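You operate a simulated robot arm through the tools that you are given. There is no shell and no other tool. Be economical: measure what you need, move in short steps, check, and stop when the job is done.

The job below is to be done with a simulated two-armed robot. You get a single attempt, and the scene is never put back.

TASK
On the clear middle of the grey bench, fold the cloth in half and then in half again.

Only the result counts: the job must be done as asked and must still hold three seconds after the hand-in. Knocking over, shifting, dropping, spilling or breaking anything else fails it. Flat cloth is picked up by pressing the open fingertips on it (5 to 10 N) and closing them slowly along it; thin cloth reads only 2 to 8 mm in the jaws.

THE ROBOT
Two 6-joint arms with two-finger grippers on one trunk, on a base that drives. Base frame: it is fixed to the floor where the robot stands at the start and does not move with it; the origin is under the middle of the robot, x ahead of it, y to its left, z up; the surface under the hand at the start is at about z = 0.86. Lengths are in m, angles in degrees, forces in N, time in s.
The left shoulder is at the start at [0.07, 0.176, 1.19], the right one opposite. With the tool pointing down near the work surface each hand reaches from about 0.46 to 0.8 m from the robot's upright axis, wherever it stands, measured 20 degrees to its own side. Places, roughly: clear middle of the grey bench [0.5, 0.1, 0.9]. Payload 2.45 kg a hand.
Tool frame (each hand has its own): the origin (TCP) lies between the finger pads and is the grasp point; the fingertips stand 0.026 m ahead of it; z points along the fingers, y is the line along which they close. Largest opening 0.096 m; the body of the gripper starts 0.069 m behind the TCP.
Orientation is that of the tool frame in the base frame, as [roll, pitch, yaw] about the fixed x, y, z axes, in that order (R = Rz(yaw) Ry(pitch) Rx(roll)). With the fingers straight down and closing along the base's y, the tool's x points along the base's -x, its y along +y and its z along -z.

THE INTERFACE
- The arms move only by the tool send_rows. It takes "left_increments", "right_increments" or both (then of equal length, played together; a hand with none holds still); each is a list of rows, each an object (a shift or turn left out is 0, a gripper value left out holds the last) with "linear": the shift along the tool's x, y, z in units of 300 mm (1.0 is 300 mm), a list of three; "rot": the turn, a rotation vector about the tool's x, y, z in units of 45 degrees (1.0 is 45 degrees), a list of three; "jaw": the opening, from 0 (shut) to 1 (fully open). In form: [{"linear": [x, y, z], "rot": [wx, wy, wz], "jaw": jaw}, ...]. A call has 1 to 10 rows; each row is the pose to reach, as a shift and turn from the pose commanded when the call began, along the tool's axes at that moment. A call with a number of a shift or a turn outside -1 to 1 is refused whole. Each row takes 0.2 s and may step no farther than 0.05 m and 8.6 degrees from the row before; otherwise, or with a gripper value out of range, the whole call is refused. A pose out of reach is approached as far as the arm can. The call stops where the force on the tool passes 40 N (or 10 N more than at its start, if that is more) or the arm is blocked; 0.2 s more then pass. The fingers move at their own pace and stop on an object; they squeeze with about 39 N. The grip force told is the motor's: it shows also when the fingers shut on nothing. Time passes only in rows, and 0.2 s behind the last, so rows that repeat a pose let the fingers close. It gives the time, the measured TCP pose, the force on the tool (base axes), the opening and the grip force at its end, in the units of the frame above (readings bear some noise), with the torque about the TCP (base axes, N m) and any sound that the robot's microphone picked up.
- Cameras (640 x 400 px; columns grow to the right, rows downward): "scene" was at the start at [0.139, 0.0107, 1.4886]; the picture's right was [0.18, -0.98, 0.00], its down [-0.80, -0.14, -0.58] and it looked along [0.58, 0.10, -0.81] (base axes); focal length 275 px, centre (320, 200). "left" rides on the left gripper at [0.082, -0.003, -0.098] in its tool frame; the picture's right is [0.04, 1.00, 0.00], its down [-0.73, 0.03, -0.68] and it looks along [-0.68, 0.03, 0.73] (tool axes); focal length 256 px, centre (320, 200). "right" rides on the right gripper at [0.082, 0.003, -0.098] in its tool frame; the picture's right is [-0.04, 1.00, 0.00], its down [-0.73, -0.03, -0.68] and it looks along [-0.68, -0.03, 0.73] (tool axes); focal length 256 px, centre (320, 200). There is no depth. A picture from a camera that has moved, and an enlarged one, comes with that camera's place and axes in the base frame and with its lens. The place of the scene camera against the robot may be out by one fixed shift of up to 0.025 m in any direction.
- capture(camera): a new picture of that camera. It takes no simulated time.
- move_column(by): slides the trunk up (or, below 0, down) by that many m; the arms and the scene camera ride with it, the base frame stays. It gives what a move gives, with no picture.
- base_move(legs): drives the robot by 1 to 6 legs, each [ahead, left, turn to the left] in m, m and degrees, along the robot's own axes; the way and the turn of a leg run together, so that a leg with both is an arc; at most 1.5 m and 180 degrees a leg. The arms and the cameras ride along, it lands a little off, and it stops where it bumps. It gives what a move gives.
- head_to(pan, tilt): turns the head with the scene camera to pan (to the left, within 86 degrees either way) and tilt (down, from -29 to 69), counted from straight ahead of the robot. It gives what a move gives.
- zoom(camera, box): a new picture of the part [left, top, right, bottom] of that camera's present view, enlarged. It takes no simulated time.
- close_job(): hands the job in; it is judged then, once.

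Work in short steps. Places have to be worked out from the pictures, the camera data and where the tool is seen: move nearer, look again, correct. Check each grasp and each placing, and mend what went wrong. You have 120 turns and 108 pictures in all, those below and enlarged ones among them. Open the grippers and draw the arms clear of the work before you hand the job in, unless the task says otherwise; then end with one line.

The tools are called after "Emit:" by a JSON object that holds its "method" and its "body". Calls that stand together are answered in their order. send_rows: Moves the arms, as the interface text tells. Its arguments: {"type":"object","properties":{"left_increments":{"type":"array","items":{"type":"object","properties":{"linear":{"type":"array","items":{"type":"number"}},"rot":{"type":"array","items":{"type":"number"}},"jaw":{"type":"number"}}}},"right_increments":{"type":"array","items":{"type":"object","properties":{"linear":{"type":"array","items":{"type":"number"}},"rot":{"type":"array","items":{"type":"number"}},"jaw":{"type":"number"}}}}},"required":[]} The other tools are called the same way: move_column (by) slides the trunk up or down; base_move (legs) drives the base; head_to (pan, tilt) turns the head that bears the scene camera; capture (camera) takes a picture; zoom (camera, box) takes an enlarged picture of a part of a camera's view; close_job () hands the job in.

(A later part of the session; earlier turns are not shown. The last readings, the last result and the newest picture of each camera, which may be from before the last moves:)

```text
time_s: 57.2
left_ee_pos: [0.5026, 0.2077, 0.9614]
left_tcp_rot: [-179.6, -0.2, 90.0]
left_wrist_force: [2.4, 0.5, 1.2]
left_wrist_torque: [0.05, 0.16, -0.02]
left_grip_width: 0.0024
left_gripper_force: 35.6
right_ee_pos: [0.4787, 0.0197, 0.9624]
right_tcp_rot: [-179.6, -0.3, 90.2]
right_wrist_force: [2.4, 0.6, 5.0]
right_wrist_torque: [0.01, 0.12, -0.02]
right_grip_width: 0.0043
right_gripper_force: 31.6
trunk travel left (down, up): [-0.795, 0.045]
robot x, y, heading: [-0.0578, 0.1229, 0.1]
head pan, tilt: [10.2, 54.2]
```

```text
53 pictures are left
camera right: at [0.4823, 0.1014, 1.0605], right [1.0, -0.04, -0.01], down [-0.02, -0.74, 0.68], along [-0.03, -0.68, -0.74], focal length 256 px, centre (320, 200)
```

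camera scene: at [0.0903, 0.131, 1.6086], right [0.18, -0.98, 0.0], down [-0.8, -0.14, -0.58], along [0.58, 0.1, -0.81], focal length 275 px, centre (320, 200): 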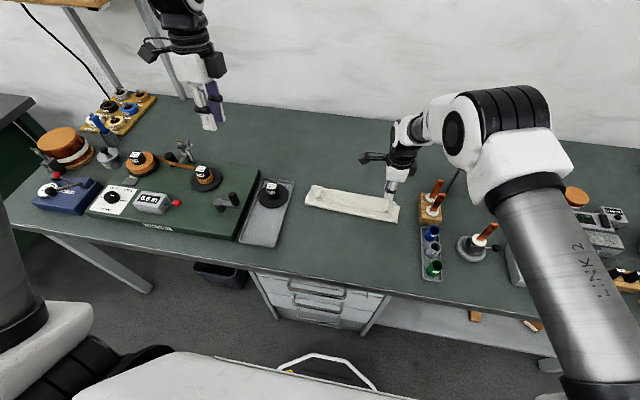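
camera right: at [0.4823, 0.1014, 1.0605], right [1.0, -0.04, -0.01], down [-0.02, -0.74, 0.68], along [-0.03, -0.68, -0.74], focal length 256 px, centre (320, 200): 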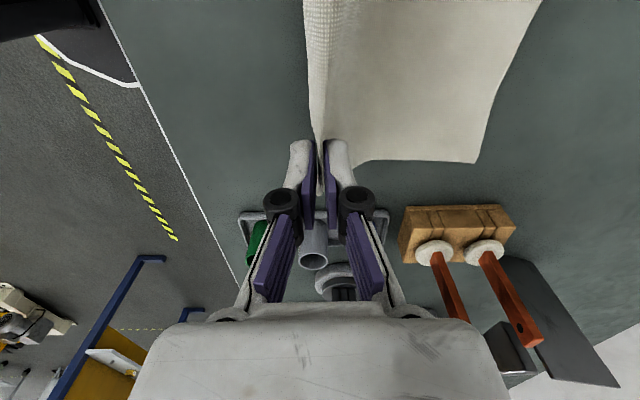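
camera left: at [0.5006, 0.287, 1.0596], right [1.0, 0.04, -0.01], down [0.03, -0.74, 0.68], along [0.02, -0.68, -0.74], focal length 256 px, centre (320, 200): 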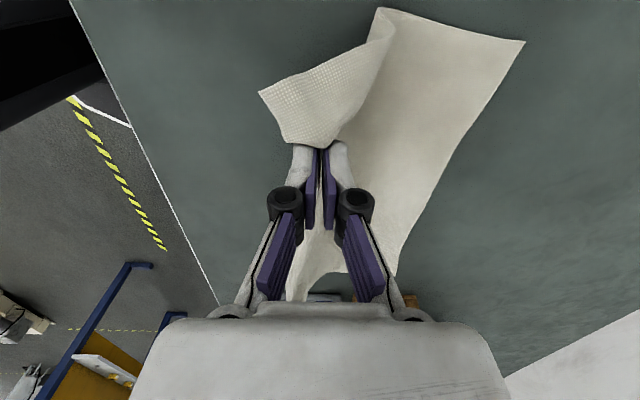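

The fold line is now about .513 (right) and .534 (left), almost exactly halfway. I'll sweep the hands forward on a circle about that line, spreading the right hand slightly outward.

Emit:
{"method": "send_rows", "body": {"right_increments": [{"linear": [-0.01, 0.087, -0.023]}, {"linear": [-0.025, 0.19, -0.017]}, {"linear": [-0.04, 0.273, 0.02]}, {"linear": [-0.05, 0.337, 0.073]}, {"linear": [-0.05, 0.337, 0.073]}], "left_increments": [{"linear": [0, 0.07, -0.023]}, {"linear": [0, 0.173, -0.017]}, {"linear": [0, 0.256, 0.02]}, {"linear": [0, 0.32, 0.073]}, {"linear": [0, 0.32, 0.073]}]}}

Emit:
{"method": "capture", "body": {"camera": "left"}}

Emit:
{"method": "capture", "body": {"camera": "right"}}

Emit:
{"method": "zoom", "body": {"camera": "scene", "box": [240, 120, 480, 270]}}

```text
time_s: 58.4
left_ee_pos: [0.593, 0.2074, 0.9435]
left_tcp_rot: [-179.8, -0.2, 89.9]
left_wrist_force: [0.1, 0.8, -1.1]
left_wrist_torque: [0.02, -0.05, 0.03]
left_grip_width: 0.0033
left_gripper_force: 29.8
right_ee_pos: [0.5751, 0.0066, 0.9441]
right_tcp_rot: [-179.9, -0.2, 90.3]
right_wrist_force: [-1.4, -0.7, 3.3]
right_wrist_torque: [-0.01, -0.09, 0.0]
right_grip_width: 0.0045
right_gripper_force: 32.4
trunk travel left (down, up): [-0.795, 0.045]
robot x, y, heading: [-0.0573, 0.1191, -0.1]
head pan, tilt: [10.2, 54.2]
```

```text
52 pictures are left
camera left: at [0.5911, 0.2888, 1.0411], right [1.0, 0.04, 0.0], down [0.03, -0.74, 0.68], along [0.02, -0.68, -0.74], focal length 256 px, centre (320, 200)
```

left: 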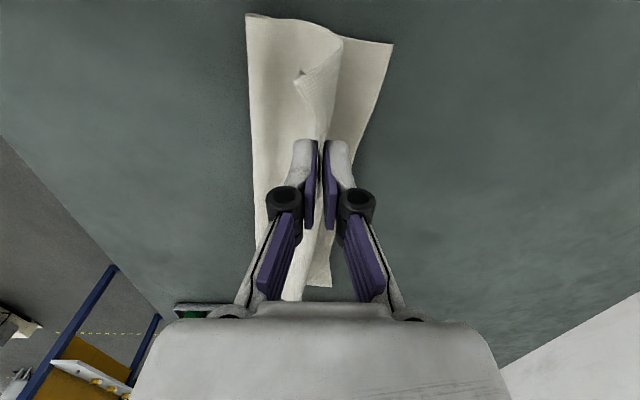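

```text
51 pictures are left
camera right: at [0.5782, 0.0875, 1.0434], right [1.0, -0.04, 0.0], down [-0.03, -0.74, 0.68], along [-0.03, -0.68, -0.74], focal length 256 px, centre (320, 200)
```

right: 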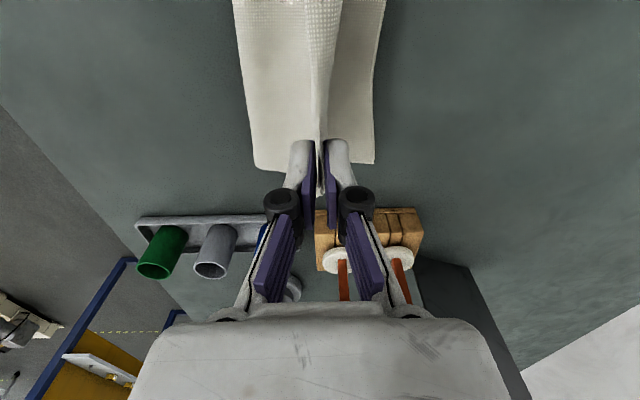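

```text
2.67 times, centred on (360, 195) of scene
camera zoom: at [0.079, 0.131, 1.6087], right [0.18, -0.98, 0.0], down [-0.8, -0.14, -0.59], along [0.58, 0.1, -0.81], focal length 734 px, centre (213, 213)
```

zoom: 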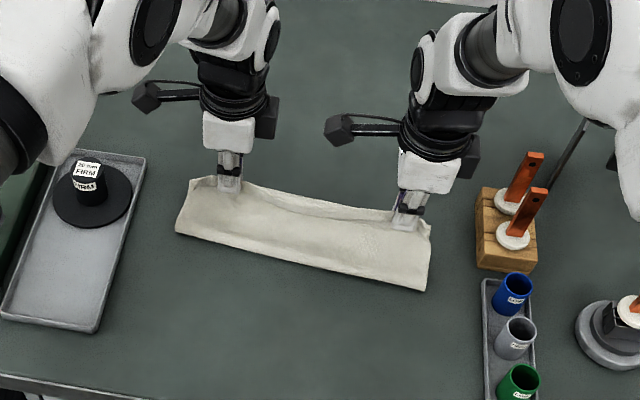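

This looks good: the cloth is cleanly draped over and the lower far edge is still at (.619,−.04)–(.636,.255). I'll continue forward and down, easing slightly back at the end so the lip points forward.

Emit:
{"method": "send_rows", "body": {"right_increments": [{"linear": [-0.01, 0.06, 0.05]}, {"linear": [-0.02, 0.1, 0.1]}, {"linear": [-0.02, 0.123, 0.13]}, {"linear": [-0.02, 0.11, 0.16]}, {"linear": [-0.02, 0.1, 0.175]}, {"linear": [-0.02, 0.1, 0.175]}], "left_increments": [{"linear": [0, 0.05, 0.05]}, {"linear": [0, 0.09, 0.1]}, {"linear": [0, 0.117, 0.13]}, {"linear": [0, 0.105, 0.16]}, {"linear": [0, 0.09, 0.175]}, {"linear": [0, 0.09, 0.175]}]}}

Emit:
{"method": "zoom", "body": {"camera": "left", "box": [160, 0, 480, 200]}}

Emit:
{"method": "zoom", "body": {"camera": "right", "box": [160, 0, 480, 200]}}

```text
time_s: 59.8
left_ee_pos: [0.62, 0.2074, 0.8887]
left_tcp_rot: [-179.8, -0.2, 90.0]
left_wrist_force: [-1.2, 0.4, 1.6]
left_wrist_torque: [-0.01, 0.06, -0.02]
left_grip_width: 0.0036
left_gripper_force: 29.9
right_ee_pos: [0.6044, 0.0002, 0.891]
right_tcp_rot: [-179.9, -0.2, 90.2]
right_wrist_force: [1.1, 0.4, -1.6]
right_wrist_torque: [-0.01, 0.03, 0.01]
right_grip_width: 0.0048
right_gripper_force: 35.6
trunk travel left (down, up): [-0.795, 0.045]
robot x, y, heading: [-0.057, 0.1203, -0.1]
head pan, tilt: [10.2, 54.2]
```

```text
2.00 times, centred on (320, 100) of left
camera zoom: at [0.6176, 0.287, 0.9875], right [1.0, 0.04, 0.0], down [0.03, -0.74, 0.68], along [0.02, -0.68, -0.74], focal length 512 px, centre (320, 400)
```

zoom: 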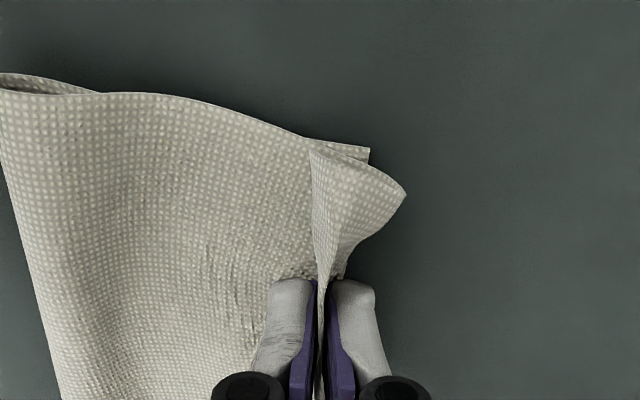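

```text
2.00 times, centred on (320, 100) of right
camera zoom: at [0.6071, 0.0813, 0.9897], right [1.0, -0.04, 0.0], down [-0.03, -0.74, 0.68], along [-0.03, -0.68, -0.74], focal length 512 px, centre (320, 400)
```

zoom: 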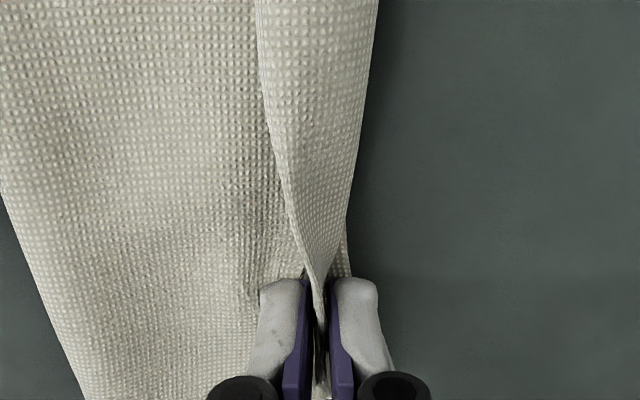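

The pinches are at the far edge. I'll open gently and raise the hands to look.

Emit:
{"method": "send_rows", "body": {"right_increments": [{"linear": [0, 0, 0], "jaw": 0.08}, {"linear": [0, 0, 0], "jaw": 0.15}, {"linear": [0, 0, -0.05], "jaw": 0.2}, {"linear": [0, 0, -0.15]}, {"linear": [0, 0, -0.25]}, {"linear": [0, 0, -0.25]}], "left_increments": [{"linear": [0, 0, 0], "jaw": 0.08}, {"linear": [0, 0, 0], "jaw": 0.15}, {"linear": [0, 0, -0.05], "jaw": 0.2}, {"linear": [0, 0, -0.15]}, {"linear": [0, 0, -0.25]}, {"linear": [0, 0, -0.25]}]}}

Emit:
{"method": "capture", "body": {"camera": "left"}}

Emit:
{"method": "zoom", "body": {"camera": "right", "box": [160, 0, 480, 200]}}

Emit:
{"method": "zoom", "body": {"camera": "scene", "box": [260, 140, 460, 265]}}

```text
time_s: 61.2
left_ee_pos: [0.6194, 0.205, 0.9633]
left_tcp_rot: [-179.7, -0.2, 89.9]
left_wrist_force: [0.8, -0.7, -0.3]
left_wrist_torque: [-0.03, 0.02, -0.01]
left_grip_width: 0.0194
left_gripper_force: 0.1
right_ee_pos: [0.6038, 0.0001, 0.9649]
right_tcp_rot: [-179.8, -0.3, 90.2]
right_wrist_force: [0.2, -0.3, 0.0]
right_wrist_torque: [-0.03, 0.02, -0.01]
right_grip_width: 0.0189
right_gripper_force: 0.0
trunk travel left (down, up): [-0.795, 0.045]
robot x, y, heading: [-0.0575, 0.1209, 0.2]
head pan, tilt: [10.2, 54.2]
```

```text
47 pictures are left
camera left: at [0.6192, 0.2853, 1.0613], right [1.0, 0.04, 0.0], down [0.03, -0.74, 0.68], along [0.02, -0.68, -0.74], focal length 256 px, centre (320, 200)
```

left: 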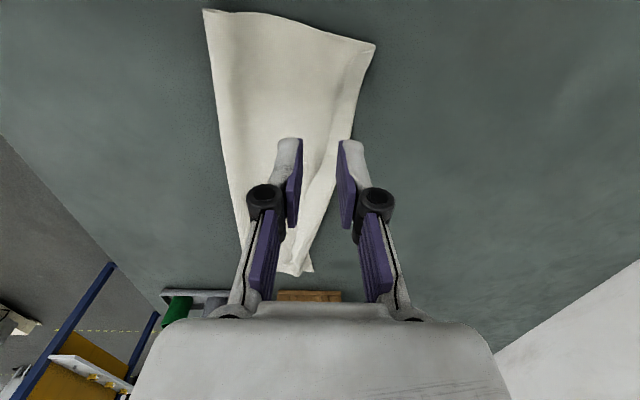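

```text
2.00 times, centred on (320, 100) of right
camera zoom: at [0.608, 0.0812, 1.0636], right [1.0, -0.04, 0.0], down [-0.02, -0.74, 0.68], along [-0.03, -0.68, -0.74], focal length 512 px, centre (320, 400)
```

zoom: 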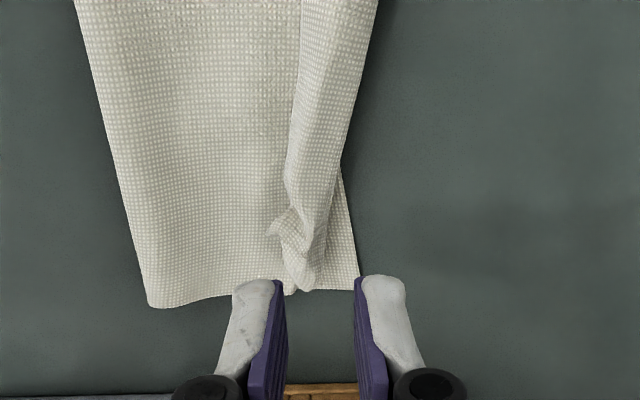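

```text
3.20 times, centred on (360, 202) of scene
camera zoom: at [0.0811, 0.131, 1.6085], right [0.18, -0.98, 0.0], down [-0.8, -0.14, -0.58], along [0.57, 0.1, -0.81], focal length 880 px, centre (192, 192)
```

zoom: 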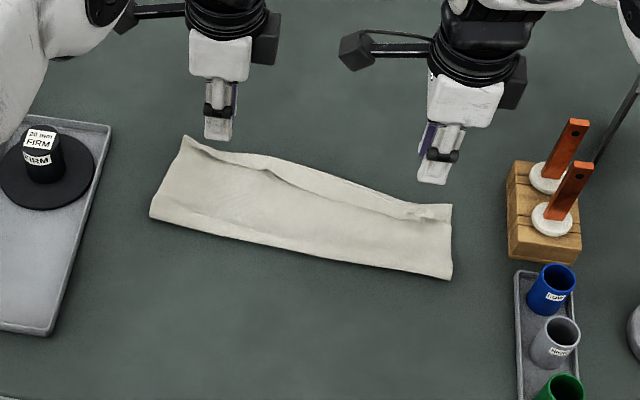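

The fold is nearly there. The left corner is flat and aligned, but a hem about 2 cm wide from the middle to the right end is still rolled back. I'll pinch that hem with the right hand at y≈.04 and flip it forward. The left hand goes up out of the way.

Emit:
{"method": "send_rows", "body": {"right_increments": [{"linear": [0.133, 0.0, 0.0]}, {"linear": [0.133, 0.0, 0.1]}, {"linear": [0.133, 0.0, 0.2]}, {"linear": [0.133, 0.0, 0.225]}, {"linear": [0.133, 0.0, 0.225]}], "left_increments": [{"linear": [0.1, -0.05, -0.1]}, {"linear": [0.2, -0.1, -0.2]}, {"linear": [0.3, -0.15, -0.2]}, {"linear": [0.3, -0.15, -0.2]}, {"linear": [0.3, -0.15, -0.2]}]}}

Emit:
{"method": "zoom", "body": {"camera": "right", "box": [160, 40, 480, 240]}}

```text
time_s: 62.4
left_ee_pos: [0.5777, 0.2957, 1.0243]
left_tcp_rot: [-179.8, -0.2, 89.9]
left_wrist_force: [0.5, 0.1, 0.3]
left_wrist_torque: [0.01, 0.0, -0.04]
left_grip_width: 0.019
left_gripper_force: 0.1
right_ee_pos: [0.6051, 0.0394, 0.8987]
right_tcp_rot: [-180.0, -0.2, 90.1]
right_wrist_force: [0.0, -0.4, 0.5]
right_wrist_torque: [-0.04, 0.03, -0.03]
right_grip_width: 0.0195
right_gripper_force: 0.0
trunk travel left (down, up): [-0.795, 0.045]
robot x, y, heading: [-0.0567, 0.1217, -0.0]
head pan, tilt: [10.2, 54.2]
```

```text
2.00 times, centred on (320, 140) of right
camera zoom: at [0.609, 0.1204, 0.9966], right [1.0, -0.04, 0.0], down [-0.03, -0.74, 0.68], along [-0.03, -0.68, -0.74], focal length 512 px, centre (320, 320)
```

zoom: 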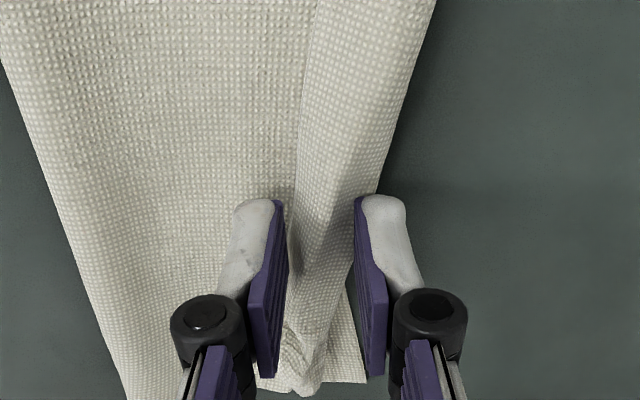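

The fingers straddle the rolled hem. Rather than pinch it, I'll close the jaws, come down just behind its free edge, and sweep it forward with light contact.

Emit:
{"method": "send_rows", "body": {"right_increments": [{"linear": [0, 0, -0.08]}, {"linear": [0, -0.05, -0.08], "jaw": 0.0}, {"linear": [0, -0.093, -0.08]}, {"linear": [0, -0.093, -0.03]}, {"linear": [0, -0.093, 0.015]}, {"linear": [0, -0.093, 0.03]}, {"linear": [0, -0.093, 0.03]}]}}

Emit:
{"method": "zoom", "body": {"camera": "right", "box": [160, 40, 480, 240]}}

```text
time_s: 64.0
left_ee_pos: [0.5776, 0.2971, 1.0236]
left_tcp_rot: [-179.8, -0.1, 89.9]
left_wrist_force: [-0.2, 0.0, 0.2]
left_wrist_torque: [-0.03, 0.0, 0.04]
left_grip_width: 0.0193
left_gripper_force: 0.0
right_ee_pos: [0.5772, 0.0397, 0.8901]
right_tcp_rot: [-179.9, -0.1, 90.2]
right_wrist_force: [1.1, 0.6, 0.3]
right_wrist_torque: [-0.06, -0.02, 0.02]
right_grip_width: 0.0001
right_gripper_force: 28.2
trunk travel left (down, up): [-0.795, 0.045]
robot x, y, heading: [-0.0559, 0.1209, -0.2]
head pan, tilt: [10.2, 54.2]
```

```text
2.00 times, centred on (320, 140) of right
camera zoom: at [0.5805, 0.1207, 0.9879], right [1.0, -0.04, 0.0], down [-0.03, -0.74, 0.68], along [-0.03, -0.68, -0.74], focal length 512 px, centre (320, 320)
```

zoom: 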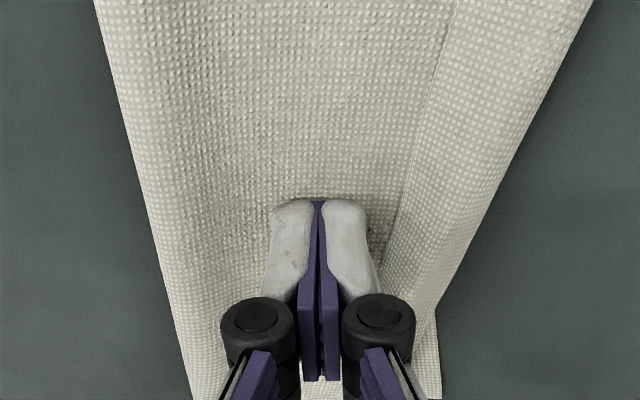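

Just behind the free edge with almost no contact. I'll sweep forward 5 cm, 1.5 mm lower.

Emit:
{"method": "send_rows", "body": {"right_increments": [{"linear": [0, 0.01, 0.004]}, {"linear": [0, 0.035, 0.004]}, {"linear": [0, 0.06, 0.004]}, {"linear": [0, 0.085, 0.004]}, {"linear": [0, 0.11, 0.003]}, {"linear": [0, 0.135, 0.0]}, {"linear": [0, 0.16, -0.01]}, {"linear": [0, 0.18, -0.03]}]}}

Emit:
{"method": "zoom", "body": {"camera": "right", "box": [160, 40, 480, 240]}}

```text
time_s: 65.8
left_ee_pos: [0.577, 0.297, 1.0247]
left_tcp_rot: [-179.8, -0.2, 89.9]
left_wrist_force: [0.7, 0.6, 0.7]
left_wrist_torque: [-0.02, -0.01, -0.03]
left_grip_width: 0.0191
left_gripper_force: 0.1
right_ee_pos: [0.6315, 0.0412, 0.8981]
right_tcp_rot: [-179.9, -0.2, 90.2]
right_wrist_force: [-0.8, -0.4, -0.1]
right_wrist_torque: [0.02, -0.02, 0.03]
right_grip_width: 0.0
right_gripper_force: 28.7
trunk travel left (down, up): [-0.795, 0.045]
robot x, y, heading: [-0.0591, 0.1202, -0.1]
head pan, tilt: [10.2, 54.2]
```

```text
2.00 times, centred on (320, 140) of right
camera zoom: at [0.6343, 0.1215, 0.9963], right [1.0, -0.04, 0.0], down [-0.03, -0.74, 0.68], along [-0.03, -0.68, -0.74], focal length 512 px, centre (320, 320)
```

zoom: 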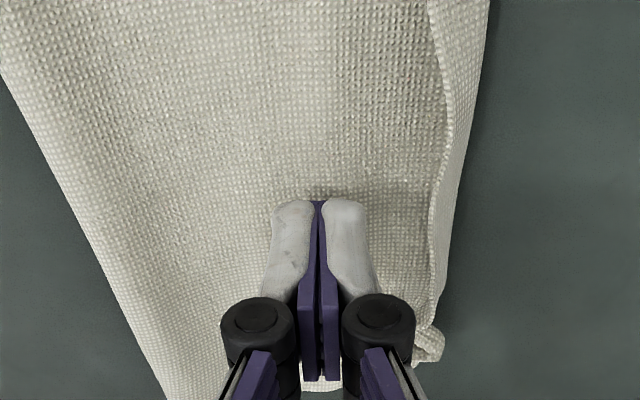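

The sweep pushed the hem forward. I'll check whether the whole cloth moved.

Emit:
{"method": "send_rows", "body": {"right_increments": [{"linear": [0, 0, -0.1]}, {"linear": [-0.05, -0.05, -0.2]}, {"linear": [-0.05, -0.05, -0.25]}]}}

Emit:
{"method": "zoom", "body": {"camera": "scene", "box": [260, 120, 460, 245]}}

Emit:
{"method": "capture", "body": {"camera": "right"}}

```text
time_s: 66.6
left_ee_pos: [0.5784, 0.2974, 1.025]
left_tcp_rot: [-179.8, -0.2, 89.9]
left_wrist_force: [0.3, -0.6, 0.2]
left_wrist_torque: [0.03, 0.03, 0.03]
left_grip_width: 0.0191
left_gripper_force: 0.1
right_ee_pos: [0.6162, 0.0256, 0.9716]
right_tcp_rot: [-179.9, -0.1, 90.3]
right_wrist_force: [-0.3, -0.1, 0.0]
right_wrist_torque: [0.03, 0.0, 0.0]
right_grip_width: 0.0
right_gripper_force: 28.8
trunk travel left (down, up): [-0.795, 0.045]
robot x, y, heading: [-0.0607, 0.1182, 0.1]
head pan, tilt: [10.2, 54.2]
```

```text
3.20 times, centred on (360, 182) of scene
camera zoom: at [0.0802, 0.1311, 1.6085], right [0.18, -0.98, 0.0], down [-0.8, -0.14, -0.58], along [0.58, 0.1, -0.81], focal length 880 px, centre (192, 256)
```

zoom: 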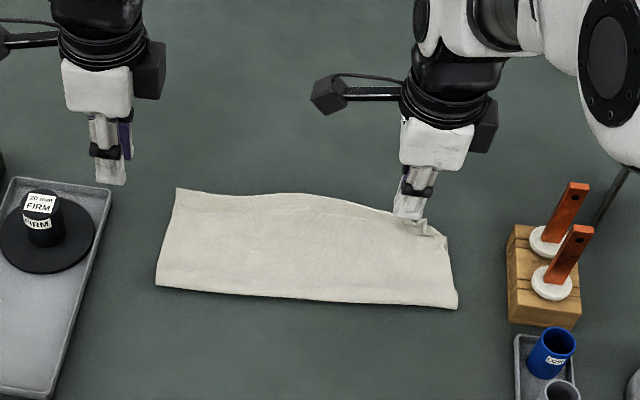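

```text
40 pictures are left
camera right: at [0.6192, 0.1062, 1.0718], right [1.0, -0.04, 0.0], down [-0.03, -0.74, 0.68], along [-0.03, -0.68, -0.74], focal length 256 px, centre (320, 200)
```

right: 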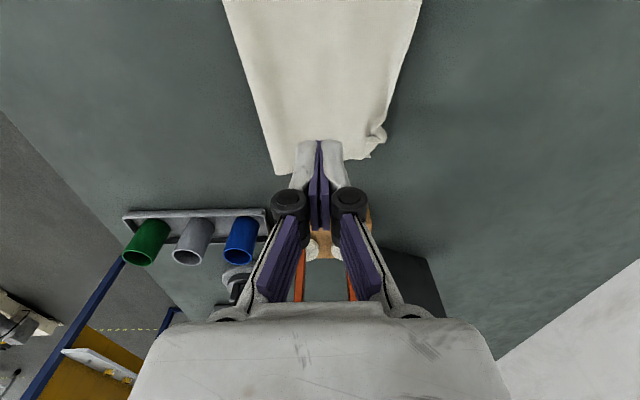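

The hem has mostly unrolled and only the right corner is crumpled. I'll look closely at both ends to check the layer alignment.

Emit:
{"method": "capture", "body": {"camera": "left"}}

Emit:
{"method": "zoom", "body": {"camera": "scene", "box": [300, 155, 420, 230]}}

```text
39 pictures are left
camera left: at [0.5758, 0.3771, 1.1221], right [1.0, 0.04, 0.0], down [0.03, -0.74, 0.68], along [0.02, -0.68, -0.74], focal length 256 px, centre (320, 200)
```

left: 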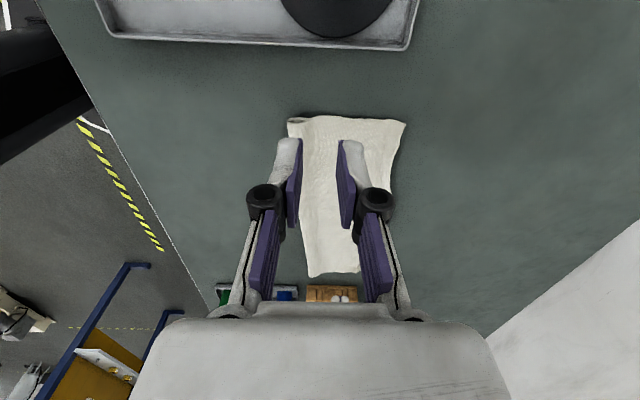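

```text
5.33 times, centred on (360, 192) of scene
camera zoom: at [0.0802, 0.1311, 1.6085], right [0.18, -0.98, 0.0], down [-0.8, -0.14, -0.58], along [0.58, 0.1, -0.81], focal length 1467 px, centre (107, 240)
```

zoom: 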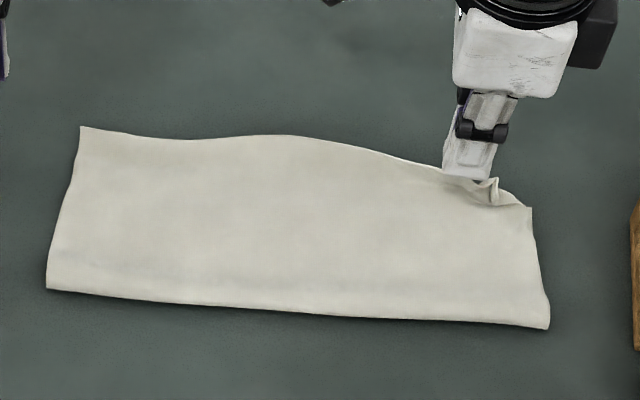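

The upper layer now overhangs the lower one by about 3–5 cm (fold width .126 at left, .137 in the middle), so the halves are unequal. I'll re-lift the overhanging upper edge, which is a single layer, and lay it again with the fold line farther back. First I'll move the base forward for reach.

Emit:
{"method": "base_move", "body": {"legs": [[0.05, 0.0, 0.0]]}}

Emit:
{"method": "send_rows", "body": {"left_increments": [{"linear": [-0.1, 0.05, 0.05], "jaw": 0.25}, {"linear": [-0.2, 0.09, 0.1]}, {"linear": [-0.27, 0.12, 0.16]}, {"linear": [-0.27, 0.12, 0.16]}], "right_increments": [{"linear": [0.0, 0.0, 0.0], "jaw": 0.25}, {"linear": [0.03, 0.04, 0.0]}, {"linear": [0.06, 0.05, 0.0]}, {"linear": [0.06, 0.05, 0.0]}]}}

Emit:
{"method": "capture", "body": {"camera": "left"}}

Emit:
{"method": "capture", "body": {"camera": "right"}}

```text
time_s: 67.5
left_ee_pos: [0.6209, 0.2985, 1.028]
left_tcp_rot: [179.9, -0.2, 89.9]
left_wrist_force: [-0.6, 0.1, 0.1]
left_wrist_torque: [0.0, -0.07, 0.02]
left_grip_width: 0.019
left_gripper_force: 0.0
right_ee_pos: [0.6584, 0.0261, 0.9768]
right_tcp_rot: [179.8, -0.2, 90.2]
right_wrist_force: [-0.9, -0.5, 0.7]
right_wrist_torque: [-0.01, -0.07, 0.0]
right_grip_width: 0.0
right_gripper_force: 28.5
trunk travel left (down, up): [-0.795, 0.045]
robot x, y, heading: [-0.0084, 0.1201, 0.0]
head pan, tilt: [10.2, 54.2]
```

```text
time_s: 68.5
left_ee_pos: [0.6605, 0.2158, 0.9757]
left_tcp_rot: [-179.7, -0.2, 89.9]
left_wrist_force: [-0.8, 0.0, 0.0]
left_wrist_torque: [0.01, -0.02, -0.05]
left_grip_width: 0.0242
left_gripper_force: 0.2
right_ee_pos: [0.6791, 0.0439, 0.9746]
right_tcp_rot: [-180.0, -0.2, 90.2]
right_wrist_force: [-0.2, 0.5, 0.0]
right_wrist_torque: [-0.01, -0.01, 0.01]
right_grip_width: 0.024
right_gripper_force: 0.0
trunk travel left (down, up): [-0.795, 0.045]
robot x, y, heading: [-0.0092, 0.1207, -0.1]
head pan, tilt: [10.2, 54.2]
```

```text
37 pictures are left
camera left: at [0.6587, 0.2957, 1.0736], right [1.0, 0.04, 0.0], down [0.03, -0.74, 0.68], along [0.02, -0.68, -0.74], focal length 256 px, centre (320, 200)
```

left: 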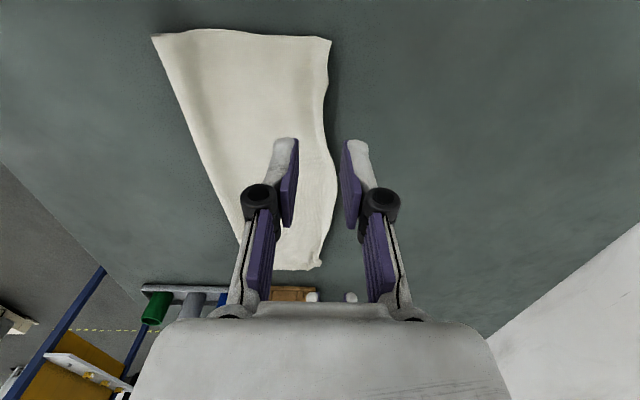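

```text
36 pictures are left
camera right: at [0.6823, 0.125, 1.0725], right [1.0, -0.04, 0.0], down [-0.03, -0.74, 0.68], along [-0.03, -0.68, -0.74], focal length 256 px, centre (320, 200)
```

right: 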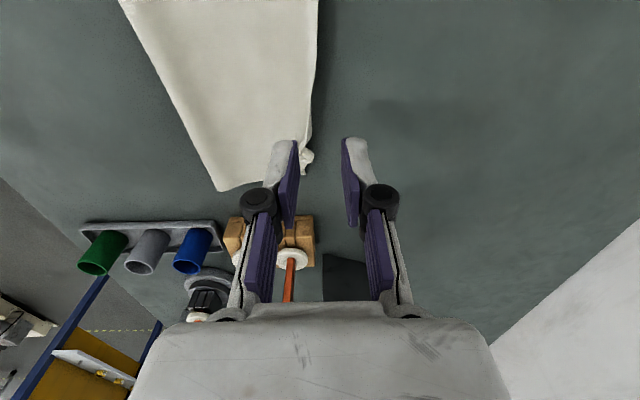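

Upper edge: left (.667,.21), middle .674, right ≈.666. Fold line: (.54,.253)–(.563,−.05). I'll position the pinches about 12 mm inside the edge and descend.

Emit:
{"method": "send_rows", "body": {"left_increments": [{"linear": [-0.02, -0.018, 0.08]}, {"linear": [-0.02, -0.018, 0.16]}, {"linear": [-0.02, -0.018, 0.24]}, {"linear": [-0.02, -0.018, 0.275]}, {"linear": [-0.02, -0.018, 0.285]}, {"linear": [-0.02, -0.018, 0.285]}], "right_increments": [{"linear": [-0.046, -0.057, 0.08]}, {"linear": [-0.046, -0.057, 0.16]}, {"linear": [-0.046, -0.057, 0.24]}, {"linear": [-0.046, -0.057, 0.27]}, {"linear": [-0.046, -0.057, 0.28]}, {"linear": [-0.046, -0.057, 0.28]}]}}

Emit:
{"method": "zoom", "body": {"camera": "left", "box": [190, 60, 450, 222]}}

Emit:
{"method": "zoom", "body": {"camera": "right", "box": [190, 60, 450, 222]}}

```text
time_s: 70.0
left_ee_pos: [0.6564, 0.2108, 0.8906]
left_tcp_rot: [-179.7, -0.1, 89.9]
left_wrist_force: [1.0, -1.0, -0.4]
left_wrist_torque: [-0.02, 0.03, -0.02]
left_grip_width: 0.0241
left_gripper_force: 0.0
right_ee_pos: [0.6633, 0.0299, 0.8879]
right_tcp_rot: [-179.9, -0.2, 90.2]
right_wrist_force: [0.2, 0.9, 0.7]
right_wrist_torque: [0.01, 0.02, 0.0]
right_grip_width: 0.0242
right_gripper_force: 0.1
trunk travel left (down, up): [-0.795, 0.045]
robot x, y, heading: [-0.0085, 0.1199, 0.1]
head pan, tilt: [10.2, 54.2]
```

```text
2.46 times, centred on (320, 141) of left
camera zoom: at [0.6542, 0.2911, 0.9879], right [1.0, 0.04, 0.0], down [0.03, -0.74, 0.68], along [0.02, -0.68, -0.74], focal length 630 px, centre (320, 345)
```

zoom: 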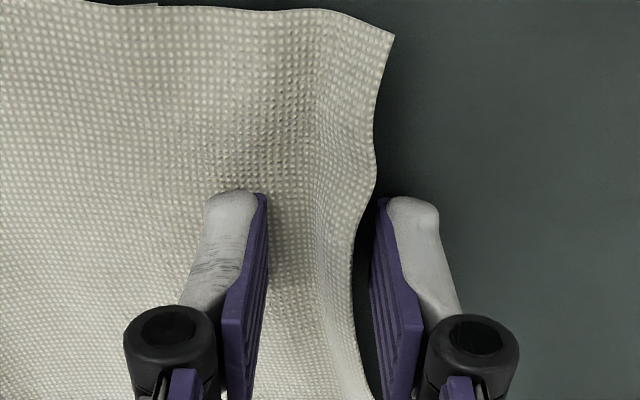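

```text
2.46 times, centred on (320, 141) of right
camera zoom: at [0.6666, 0.1119, 0.9877], right [1.0, -0.04, 0.0], down [-0.03, -0.74, 0.68], along [-0.03, -0.68, -0.74], focal length 630 px, centre (320, 345)
```

zoom: 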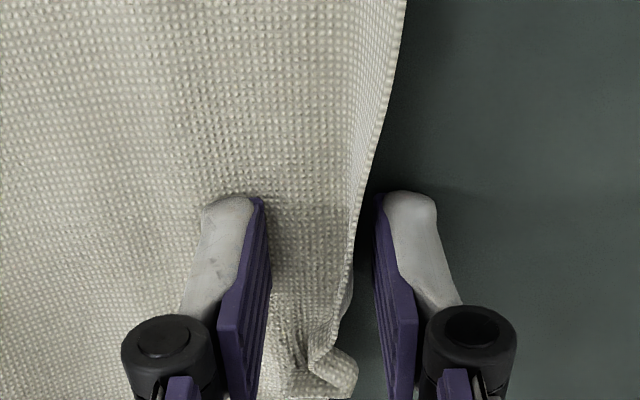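

The front fingers sit just outside the raised upper edge, which should give an edge pinch with no lip. I'll lower the left slightly and close both slowly.

Emit:
{"method": "send_rows", "body": {"left_increments": [{"linear": [0, -0.006, 0.008], "jaw": 0.25}, {"linear": [0, -0.006, 0.009], "jaw": 0.22}, {"linear": [0, -0.006, 0.009], "jaw": 0.19}, {"linear": [0, -0.006, 0.009], "jaw": 0.16}, {"linear": [0, -0.006, 0.009], "jaw": 0.13}, {"linear": [0, -0.006, 0.009], "jaw": 0.1}, {"linear": [0, -0.006, 0.009], "jaw": 0.1}], "right_increments": [{"linear": [0, -0.01, -0.002], "jaw": 0.25}, {"linear": [0, -0.01, -0.002], "jaw": 0.22}, {"linear": [0, -0.01, -0.002], "jaw": 0.19}, {"linear": [0, -0.01, -0.002], "jaw": 0.16}, {"linear": [0, -0.01, -0.002], "jaw": 0.13}, {"linear": [0, -0.01, -0.002], "jaw": 0.1}, {"linear": [0, -0.01, -0.002], "jaw": 0.1}]}}

Emit:
{"method": "zoom", "body": {"camera": "left", "box": [190, 60, 450, 222]}}

Emit:
{"method": "zoom", "body": {"camera": "right", "box": [190, 60, 450, 222]}}

```text
time_s: 71.5
left_ee_pos: [0.6536, 0.2114, 0.8885]
left_tcp_rot: [-179.9, -0.3, 89.9]
left_wrist_force: [0.3, -1.7, 0.2]
left_wrist_torque: [-0.03, 0.02, 0.0]
left_grip_width: 0.0096
left_gripper_force: 0.2
right_ee_pos: [0.6598, 0.0293, 0.8894]
right_tcp_rot: [-179.9, -0.2, 90.2]
right_wrist_force: [-0.1, 0.4, 0.4]
right_wrist_torque: [0.01, 0.02, 0.01]
right_grip_width: 0.0098
right_gripper_force: 0.0
trunk travel left (down, up): [-0.795, 0.045]
robot x, y, heading: [-0.0071, 0.1237, 0.1]
head pan, tilt: [10.2, 54.2]
```

```text
2.46 times, centred on (320, 141) of left
camera zoom: at [0.6523, 0.2912, 0.9855], right [1.0, 0.04, 0.0], down [0.03, -0.74, 0.68], along [0.02, -0.68, -0.74], focal length 630 px, centre (320, 345)
```

zoom: 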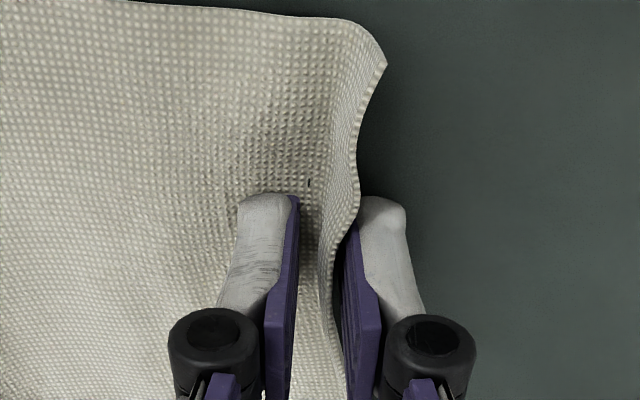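

```text
2.46 times, centred on (320, 141) of right
camera zoom: at [0.6636, 0.1117, 0.9884], right [1.0, -0.04, 0.0], down [-0.03, -0.74, 0.68], along [-0.03, -0.68, -0.74], focal length 630 px, centre (320, 345)
```

zoom: 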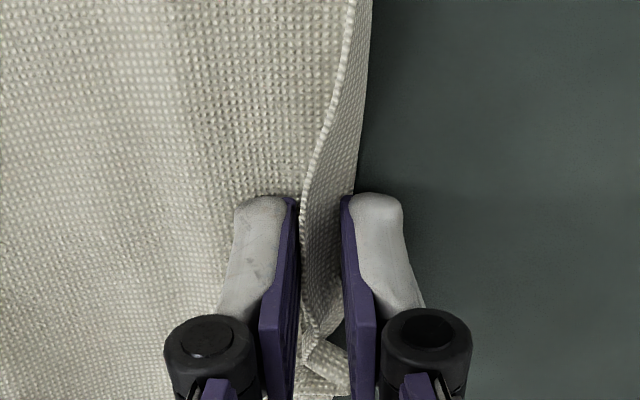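

The edges stand up between the fingers, which is an ideal edge pinch. I'll close fully.

Emit:
{"method": "send_rows", "body": {"left_increments": [{"jaw": 0.06}, {"jaw": 0.02}, {"jaw": 0.0}, {"jaw": 0.0}, {"jaw": 0.0}], "right_increments": [{"jaw": 0.06}, {"jaw": 0.02}, {"jaw": 0.0}, {"jaw": 0.0}, {"jaw": 0.0}]}}

```text
time_s: 72.8
left_ee_pos: [0.6544, 0.2108, 0.8877]
left_tcp_rot: [-179.8, -0.2, 90.0]
left_wrist_force: [-0.8, 2.0, -0.3]
left_wrist_torque: [0.02, 0.09, 0.03]
left_grip_width: 0.0034
left_gripper_force: 38.3
right_ee_pos: [0.6592, 0.0306, 0.8897]
right_tcp_rot: [-179.9, -0.1, 90.1]
right_wrist_force: [-0.3, 0.8, -0.9]
right_wrist_torque: [-0.01, 0.02, -0.01]
right_grip_width: 0.0008
right_gripper_force: 27.6
trunk travel left (down, up): [-0.795, 0.045]
robot x, y, heading: [-0.0082, 0.1199, -0.1]
head pan, tilt: [10.2, 54.2]
```

Gripped. I'll lift both and swing them back above the fold line.

Emit:
{"method": "send_rows", "body": {"left_increments": [{"linear": [0, -0.01, -0.08]}, {"linear": [0, -0.05, -0.16]}, {"linear": [0, -0.12, -0.23]}, {"linear": [0, -0.2, -0.28]}, {"linear": [0, -0.28, -0.307]}, {"linear": [0, -0.347, -0.307]}, {"linear": [0, -0.347, -0.307]}], "right_increments": [{"linear": [0, -0.01, -0.08]}, {"linear": [0, -0.04, -0.16]}, {"linear": [0, -0.1, -0.23]}, {"linear": [0, -0.17, -0.28]}, {"linear": [0, -0.24, -0.307]}, {"linear": [0, -0.297, -0.307]}, {"linear": [0, -0.297, -0.307]}]}}

Emit:
{"method": "zoom", "body": {"camera": "scene", "box": [240, 120, 480, 270]}}

```text
time_s: 74.3
left_ee_pos: [0.5514, 0.2108, 0.9818]
left_tcp_rot: [-179.8, -0.2, 89.9]
left_wrist_force: [-0.2, -0.2, -1.4]
left_wrist_torque: [0.01, 0.04, -0.03]
left_grip_width: 0.0046
left_gripper_force: 31.3
right_ee_pos: [0.5691, 0.0317, 0.9844]
right_tcp_rot: [-179.9, -0.2, 90.2]
right_wrist_force: [0.0, -0.4, -0.4]
right_wrist_torque: [-0.01, 0.04, 0.03]
right_grip_width: 0.0027
right_gripper_force: 28.9
trunk travel left (down, up): [-0.795, 0.045]
robot x, y, heading: [-0.0135, 0.121, 0.1]
head pan, tilt: [10.2, 54.2]
```

```text
2.67 times, centred on (360, 195) of scene
camera zoom: at [0.1295, 0.1312, 1.6085], right [0.18, -0.98, 0.0], down [-0.8, -0.14, -0.58], along [0.58, 0.1, -0.81], focal length 734 px, centre (213, 213)
```

zoom: 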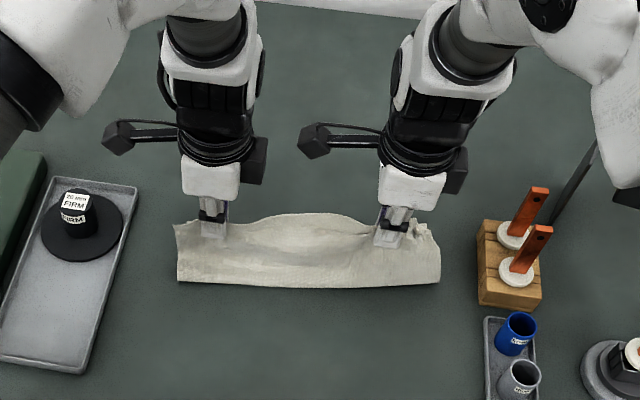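

Both still hold and the upper sheet stands up. I'll drive the base back 6 cm to pull the fold line back.

Emit:
{"method": "base_move", "body": {"legs": [[-0.06, 0.0, 0.0]]}}

Emit:
{"method": "capture", "body": {"camera": "left"}}

Emit:
{"method": "capture", "body": {"camera": "right"}}

```text
time_s: 75.3
left_ee_pos: [0.4941, 0.2114, 0.9782]
left_tcp_rot: [-179.5, -0.2, 90.0]
left_wrist_force: [-5.2, 3.5, 2.2]
left_wrist_torque: [0.0, -0.28, 0.03]
left_grip_width: 0.0028
left_gripper_force: 37.4
right_ee_pos: [0.5132, 0.0309, 0.9813]
right_tcp_rot: [-179.6, -0.3, 90.3]
right_wrist_force: [-0.6, 0.3, -0.7]
right_wrist_torque: [0.0, 0.17, 0.0]
right_grip_width: 0.0044
right_gripper_force: 31.6
trunk travel left (down, up): [-0.795, 0.045]
robot x, y, heading: [-0.0716, 0.1201, 0.2]
head pan, tilt: [10.2, 54.2]
```

```text
30 pictures are left
camera left: at [0.4921, 0.2919, 1.0763], right [1.0, 0.04, -0.01], down [0.03, -0.74, 0.68], along [0.02, -0.68, -0.74], focal length 256 px, centre (320, 200)
```

left: 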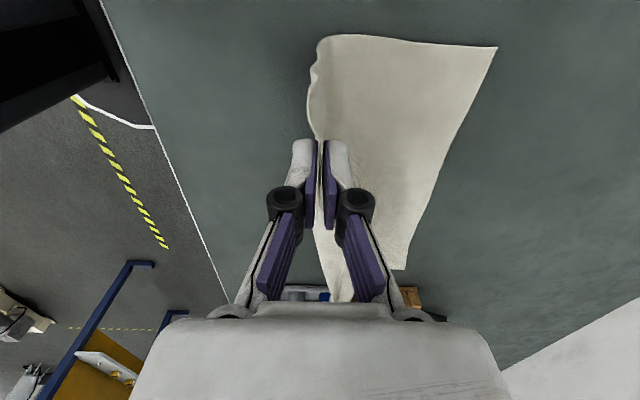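

```text
29 pictures are left
camera right: at [0.517, 0.1127, 1.0798], right [1.0, -0.04, -0.01], down [-0.02, -0.74, 0.68], along [-0.03, -0.68, -0.74], focal length 256 px, centre (320, 200)
```

right: 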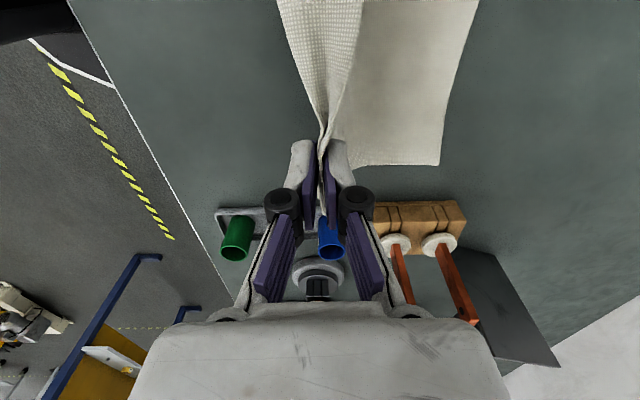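

The far edge is at (.621,.253)–(.633,−.045), and the fold line is now near half (targets .508/.520). I'll pull back a touch more, then sweep the upper edge over on a taut circle and lay it on the far edge.

Emit:
{"method": "send_rows", "body": {"left_increments": [{"linear": [0, -0.04, 0.013]}, {"linear": [0, 0.043, -0.023]}, {"linear": [0, 0.15, -0.006]}, {"linear": [0, 0.243, 0.04]}, {"linear": [0, 0.31, 0.103]}, {"linear": [0.005, 0.355, 0.168]}, {"linear": [0.01, 0.385, 0.23]}, {"linear": [0.01, 0.4, 0.285]}, {"linear": [0.01, 0.4, 0.285]}], "right_increments": [{"linear": [0, -0.04, 0.013]}, {"linear": [0, 0.02, -0.012]}, {"linear": [0, 0.127, 0.005]}, {"linear": [0, 0.22, 0.05]}, {"linear": [0, 0.287, 0.113]}, {"linear": [0.0, 0.332, 0.178]}, {"linear": [0.0, 0.362, 0.24]}, {"linear": [0.0, 0.378, 0.29]}, {"linear": [0.0, 0.378, 0.29]}]}}

Emit:
{"method": "capture", "body": {"camera": "left"}}

Emit:
{"method": "capture", "body": {"camera": "right"}}

```text
time_s: 77.3
left_ee_pos: [0.6103, 0.2144, 0.8967]
left_tcp_rot: [-179.8, -0.3, 90.0]
left_wrist_force: [-0.4, -0.6, -0.7]
left_wrist_torque: [0.01, 0.03, 0.03]
left_grip_width: 0.005
left_gripper_force: 35.9
right_ee_pos: [0.6228, 0.0332, 0.8962]
right_tcp_rot: [-180.0, -0.2, 90.3]
right_wrist_force: [0.0, 0.5, -0.1]
right_wrist_torque: [-0.02, 0.01, -0.04]
right_grip_width: 0.004
right_gripper_force: 32.2
trunk travel left (down, up): [-0.795, 0.045]
robot x, y, heading: [-0.0722, 0.1219, 0.1]
head pan, tilt: [10.2, 54.2]
```

```text
28 pictures are left
camera left: at [0.6077, 0.2951, 0.9938], right [1.0, 0.04, 0.0], down [0.03, -0.74, 0.68], along [0.02, -0.68, -0.74], focal length 256 px, centre (320, 200)
```

left: 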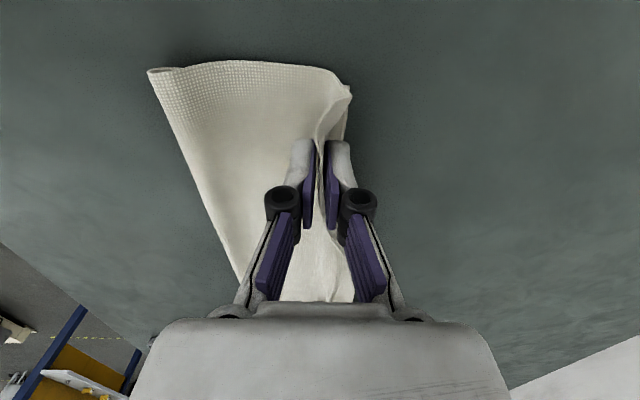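

```text
27 pictures are left
camera right: at [0.6254, 0.1128, 0.9956], right [1.0, -0.04, 0.0], down [-0.03, -0.74, 0.68], along [-0.02, -0.68, -0.74], focal length 256 px, centre (320, 200)
```

right: 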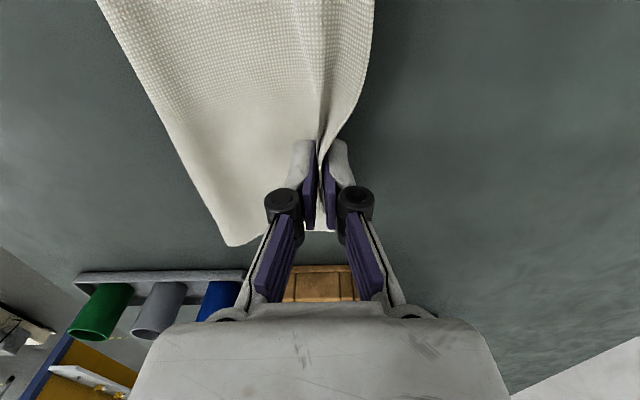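

Laid at the far edge. I'll lower a touch more, release and lift.

Emit:
{"method": "send_rows", "body": {"left_increments": [{"linear": [0, 0, 0.02]}, {"linear": [0, 0, 0.02], "jaw": 0.08}, {"linear": [0, 0, 0.02], "jaw": 0.16}, {"linear": [0, 0, -0.03], "jaw": 0.2}, {"linear": [0, 0, -0.13]}, {"linear": [0.1, -0.05, -0.25]}, {"linear": [0.25, -0.1, -0.25]}, {"linear": [0.35, -0.1, -0.25]}], "right_increments": [{"linear": [0, 0, 0.015]}, {"linear": [0, 0, 0.015], "jaw": 0.08}, {"linear": [0, 0, 0.015], "jaw": 0.16}, {"linear": [0, 0, -0.03], "jaw": 0.2}, {"linear": [0, 0, -0.13]}, {"linear": [0, 0, -0.25]}, {"linear": [0, 0.0, -0.35]}, {"linear": [0, 0, -0.35]}]}}

Emit:
{"method": "zoom", "body": {"camera": "scene", "box": [280, 130, 440, 230]}}

Emit:
{"method": "capture", "body": {"camera": "left"}}

Emit:
{"method": "capture", "body": {"camera": "right"}}

```text
time_s: 79.1
left_ee_pos: [0.5793, 0.3183, 0.9684]
left_tcp_rot: [-179.7, -0.2, 89.9]
left_wrist_force: [-0.5, 0.7, -0.2]
left_wrist_torque: [-0.01, 0.02, -0.02]
left_grip_width: 0.0192
left_gripper_force: 0.0
right_ee_pos: [0.6235, 0.0326, 1.0015]
right_tcp_rot: [-179.9, -0.3, 90.3]
right_wrist_force: [-0.2, -0.2, 1.0]
right_wrist_torque: [0.0, -0.03, -0.01]
right_grip_width: 0.0195
right_gripper_force: 0.0
trunk travel left (down, up): [-0.795, 0.045]
robot x, y, heading: [-0.0713, 0.1196, 0.1]
head pan, tilt: [10.2, 54.2]
```

```text
4.00 times, centred on (360, 180) of scene
camera zoom: at [0.0696, 0.1322, 1.6085], right [0.18, -0.98, 0.0], down [-0.8, -0.15, -0.58], along [0.57, 0.1, -0.81], focal length 1100 px, centre (160, 280)
```

zoom: 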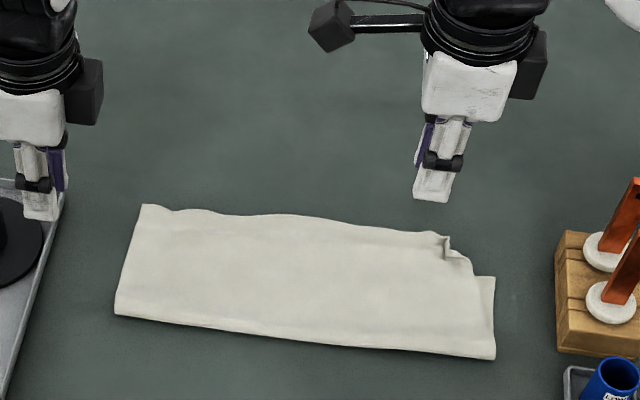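

```text
25 pictures are left
camera left: at [0.5771, 0.3997, 1.0671], right [1.0, 0.04, 0.0], down [0.03, -0.74, 0.68], along [0.02, -0.68, -0.74], focal length 256 px, centre (320, 200)
```

left: 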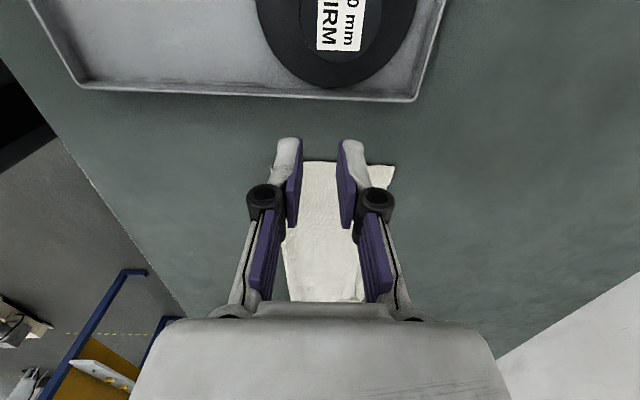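

```text
24 pictures are left
camera right: at [0.6268, 0.1129, 1.1008], right [1.0, -0.04, 0.0], down [-0.02, -0.74, 0.68], along [-0.03, -0.68, -0.74], focal length 256 px, centre (320, 200)
```

right: 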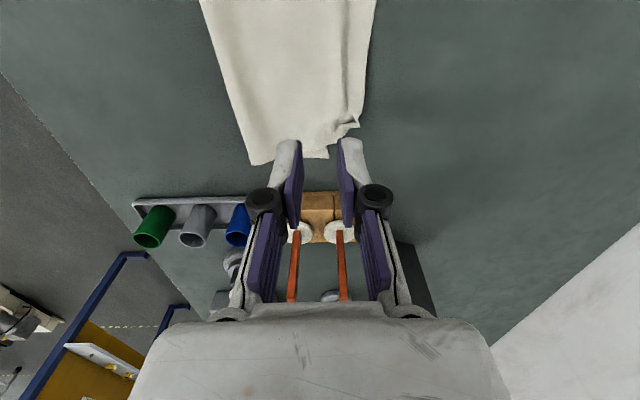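

The upper edge sprang forward on release and still overhangs the lower by about 3 cm, because the fold line wasn't pulled far enough back. I'll repeat the re-peel with a longer pull-back, gripping the crumpled right corner as well. First, base forward.

Emit:
{"method": "base_move", "body": {"legs": [[0.05, 0.0, 0.0]]}}

```text
time_s: 80.0
left_ee_pos: [0.6229, 0.3174, 0.9738]
left_tcp_rot: [179.9, -0.2, 90.0]
left_wrist_force: [-0.4, -0.1, 1.5]
left_wrist_torque: [-0.03, -0.04, -0.01]
left_grip_width: 0.0193
left_gripper_force: 0.1
right_ee_pos: [0.6661, 0.0319, 1.0064]
right_tcp_rot: [179.7, -0.2, 90.1]
right_wrist_force: [0.0, -0.5, 0.1]
right_wrist_torque: [0.0, -0.03, -0.02]
right_grip_width: 0.0193
right_gripper_force: 0.0
trunk travel left (down, up): [-0.795, 0.045]
robot x, y, heading: [-0.0223, 0.1214, 0.4]
head pan, tilt: [10.2, 54.2]
```

Moving both hands onto the upper edge: left to (.642,.212), right to (.653,.006), just above contact.

Emit:
{"method": "send_rows", "body": {"left_increments": [{"linear": [-0.12, 0.02, 0], "jaw": 0.25}, {"linear": [-0.24, 0.04, 0]}, {"linear": [-0.35, 0.063, 0.03]}, {"linear": [-0.35, 0.063, 0.13]}, {"linear": [-0.35, 0.063, 0.22]}, {"linear": [-0.35, 0.063, 0.27]}, {"linear": [-0.35, 0.063, 0.275]}, {"linear": [-0.35, 0.063, 0.275]}], "right_increments": [{"linear": [-0.03, -0.01, 0.05], "jaw": 0.25}, {"linear": [-0.06, -0.03, 0.1]}, {"linear": [-0.087, -0.043, 0.15]}, {"linear": [-0.087, -0.043, 0.25]}, {"linear": [-0.087, -0.043, 0.34]}, {"linear": [-0.087, -0.043, 0.375]}, {"linear": [-0.087, -0.043, 0.385]}, {"linear": [-0.087, -0.043, 0.385]}]}}

Emit:
{"method": "zoom", "body": {"camera": "left", "box": [190, 60, 450, 222]}}

Emit:
{"method": "zoom", "body": {"camera": "right", "box": [190, 60, 450, 222]}}

```text
time_s: 81.8
left_ee_pos: [0.6457, 0.2139, 0.8881]
left_tcp_rot: [-179.9, -0.2, 89.9]
left_wrist_force: [-0.6, -0.1, 0.3]
left_wrist_torque: [-0.02, 0.02, 0.01]
left_grip_width: 0.0239
left_gripper_force: 0.1
right_ee_pos: [0.6593, 0.0049, 0.8872]
right_tcp_rot: [180.0, -0.2, 90.1]
right_wrist_force: [0.1, 0.0, 6.6]
right_wrist_torque: [-0.04, 0.14, 0.0]
right_grip_width: 0.0245
right_gripper_force: 0.5
trunk travel left (down, up): [-0.795, 0.045]
robot x, y, heading: [-0.0196, 0.12, 0.2]
head pan, tilt: [10.2, 54.2]
```

```text
2.46 times, centred on (320, 141) of left
camera zoom: at [0.6437, 0.2938, 0.986], right [1.0, 0.04, 0.0], down [0.03, -0.74, 0.68], along [0.02, -0.68, -0.74], focal length 630 px, centre (320, 345)
```

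zoom: 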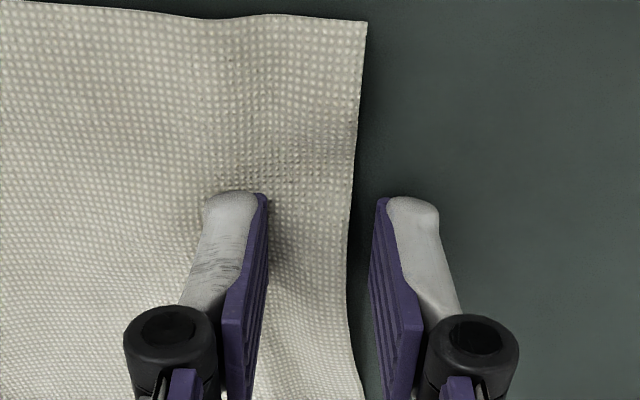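

```text
2.46 times, centred on (320, 141) of right
camera zoom: at [0.6625, 0.0864, 0.987], right [1.0, -0.04, 0.0], down [-0.03, -0.74, 0.68], along [-0.02, -0.68, -0.74], focal length 630 px, centre (320, 345)
```

zoom: 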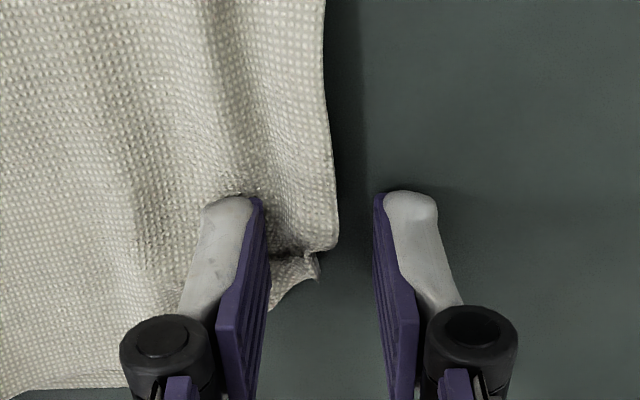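

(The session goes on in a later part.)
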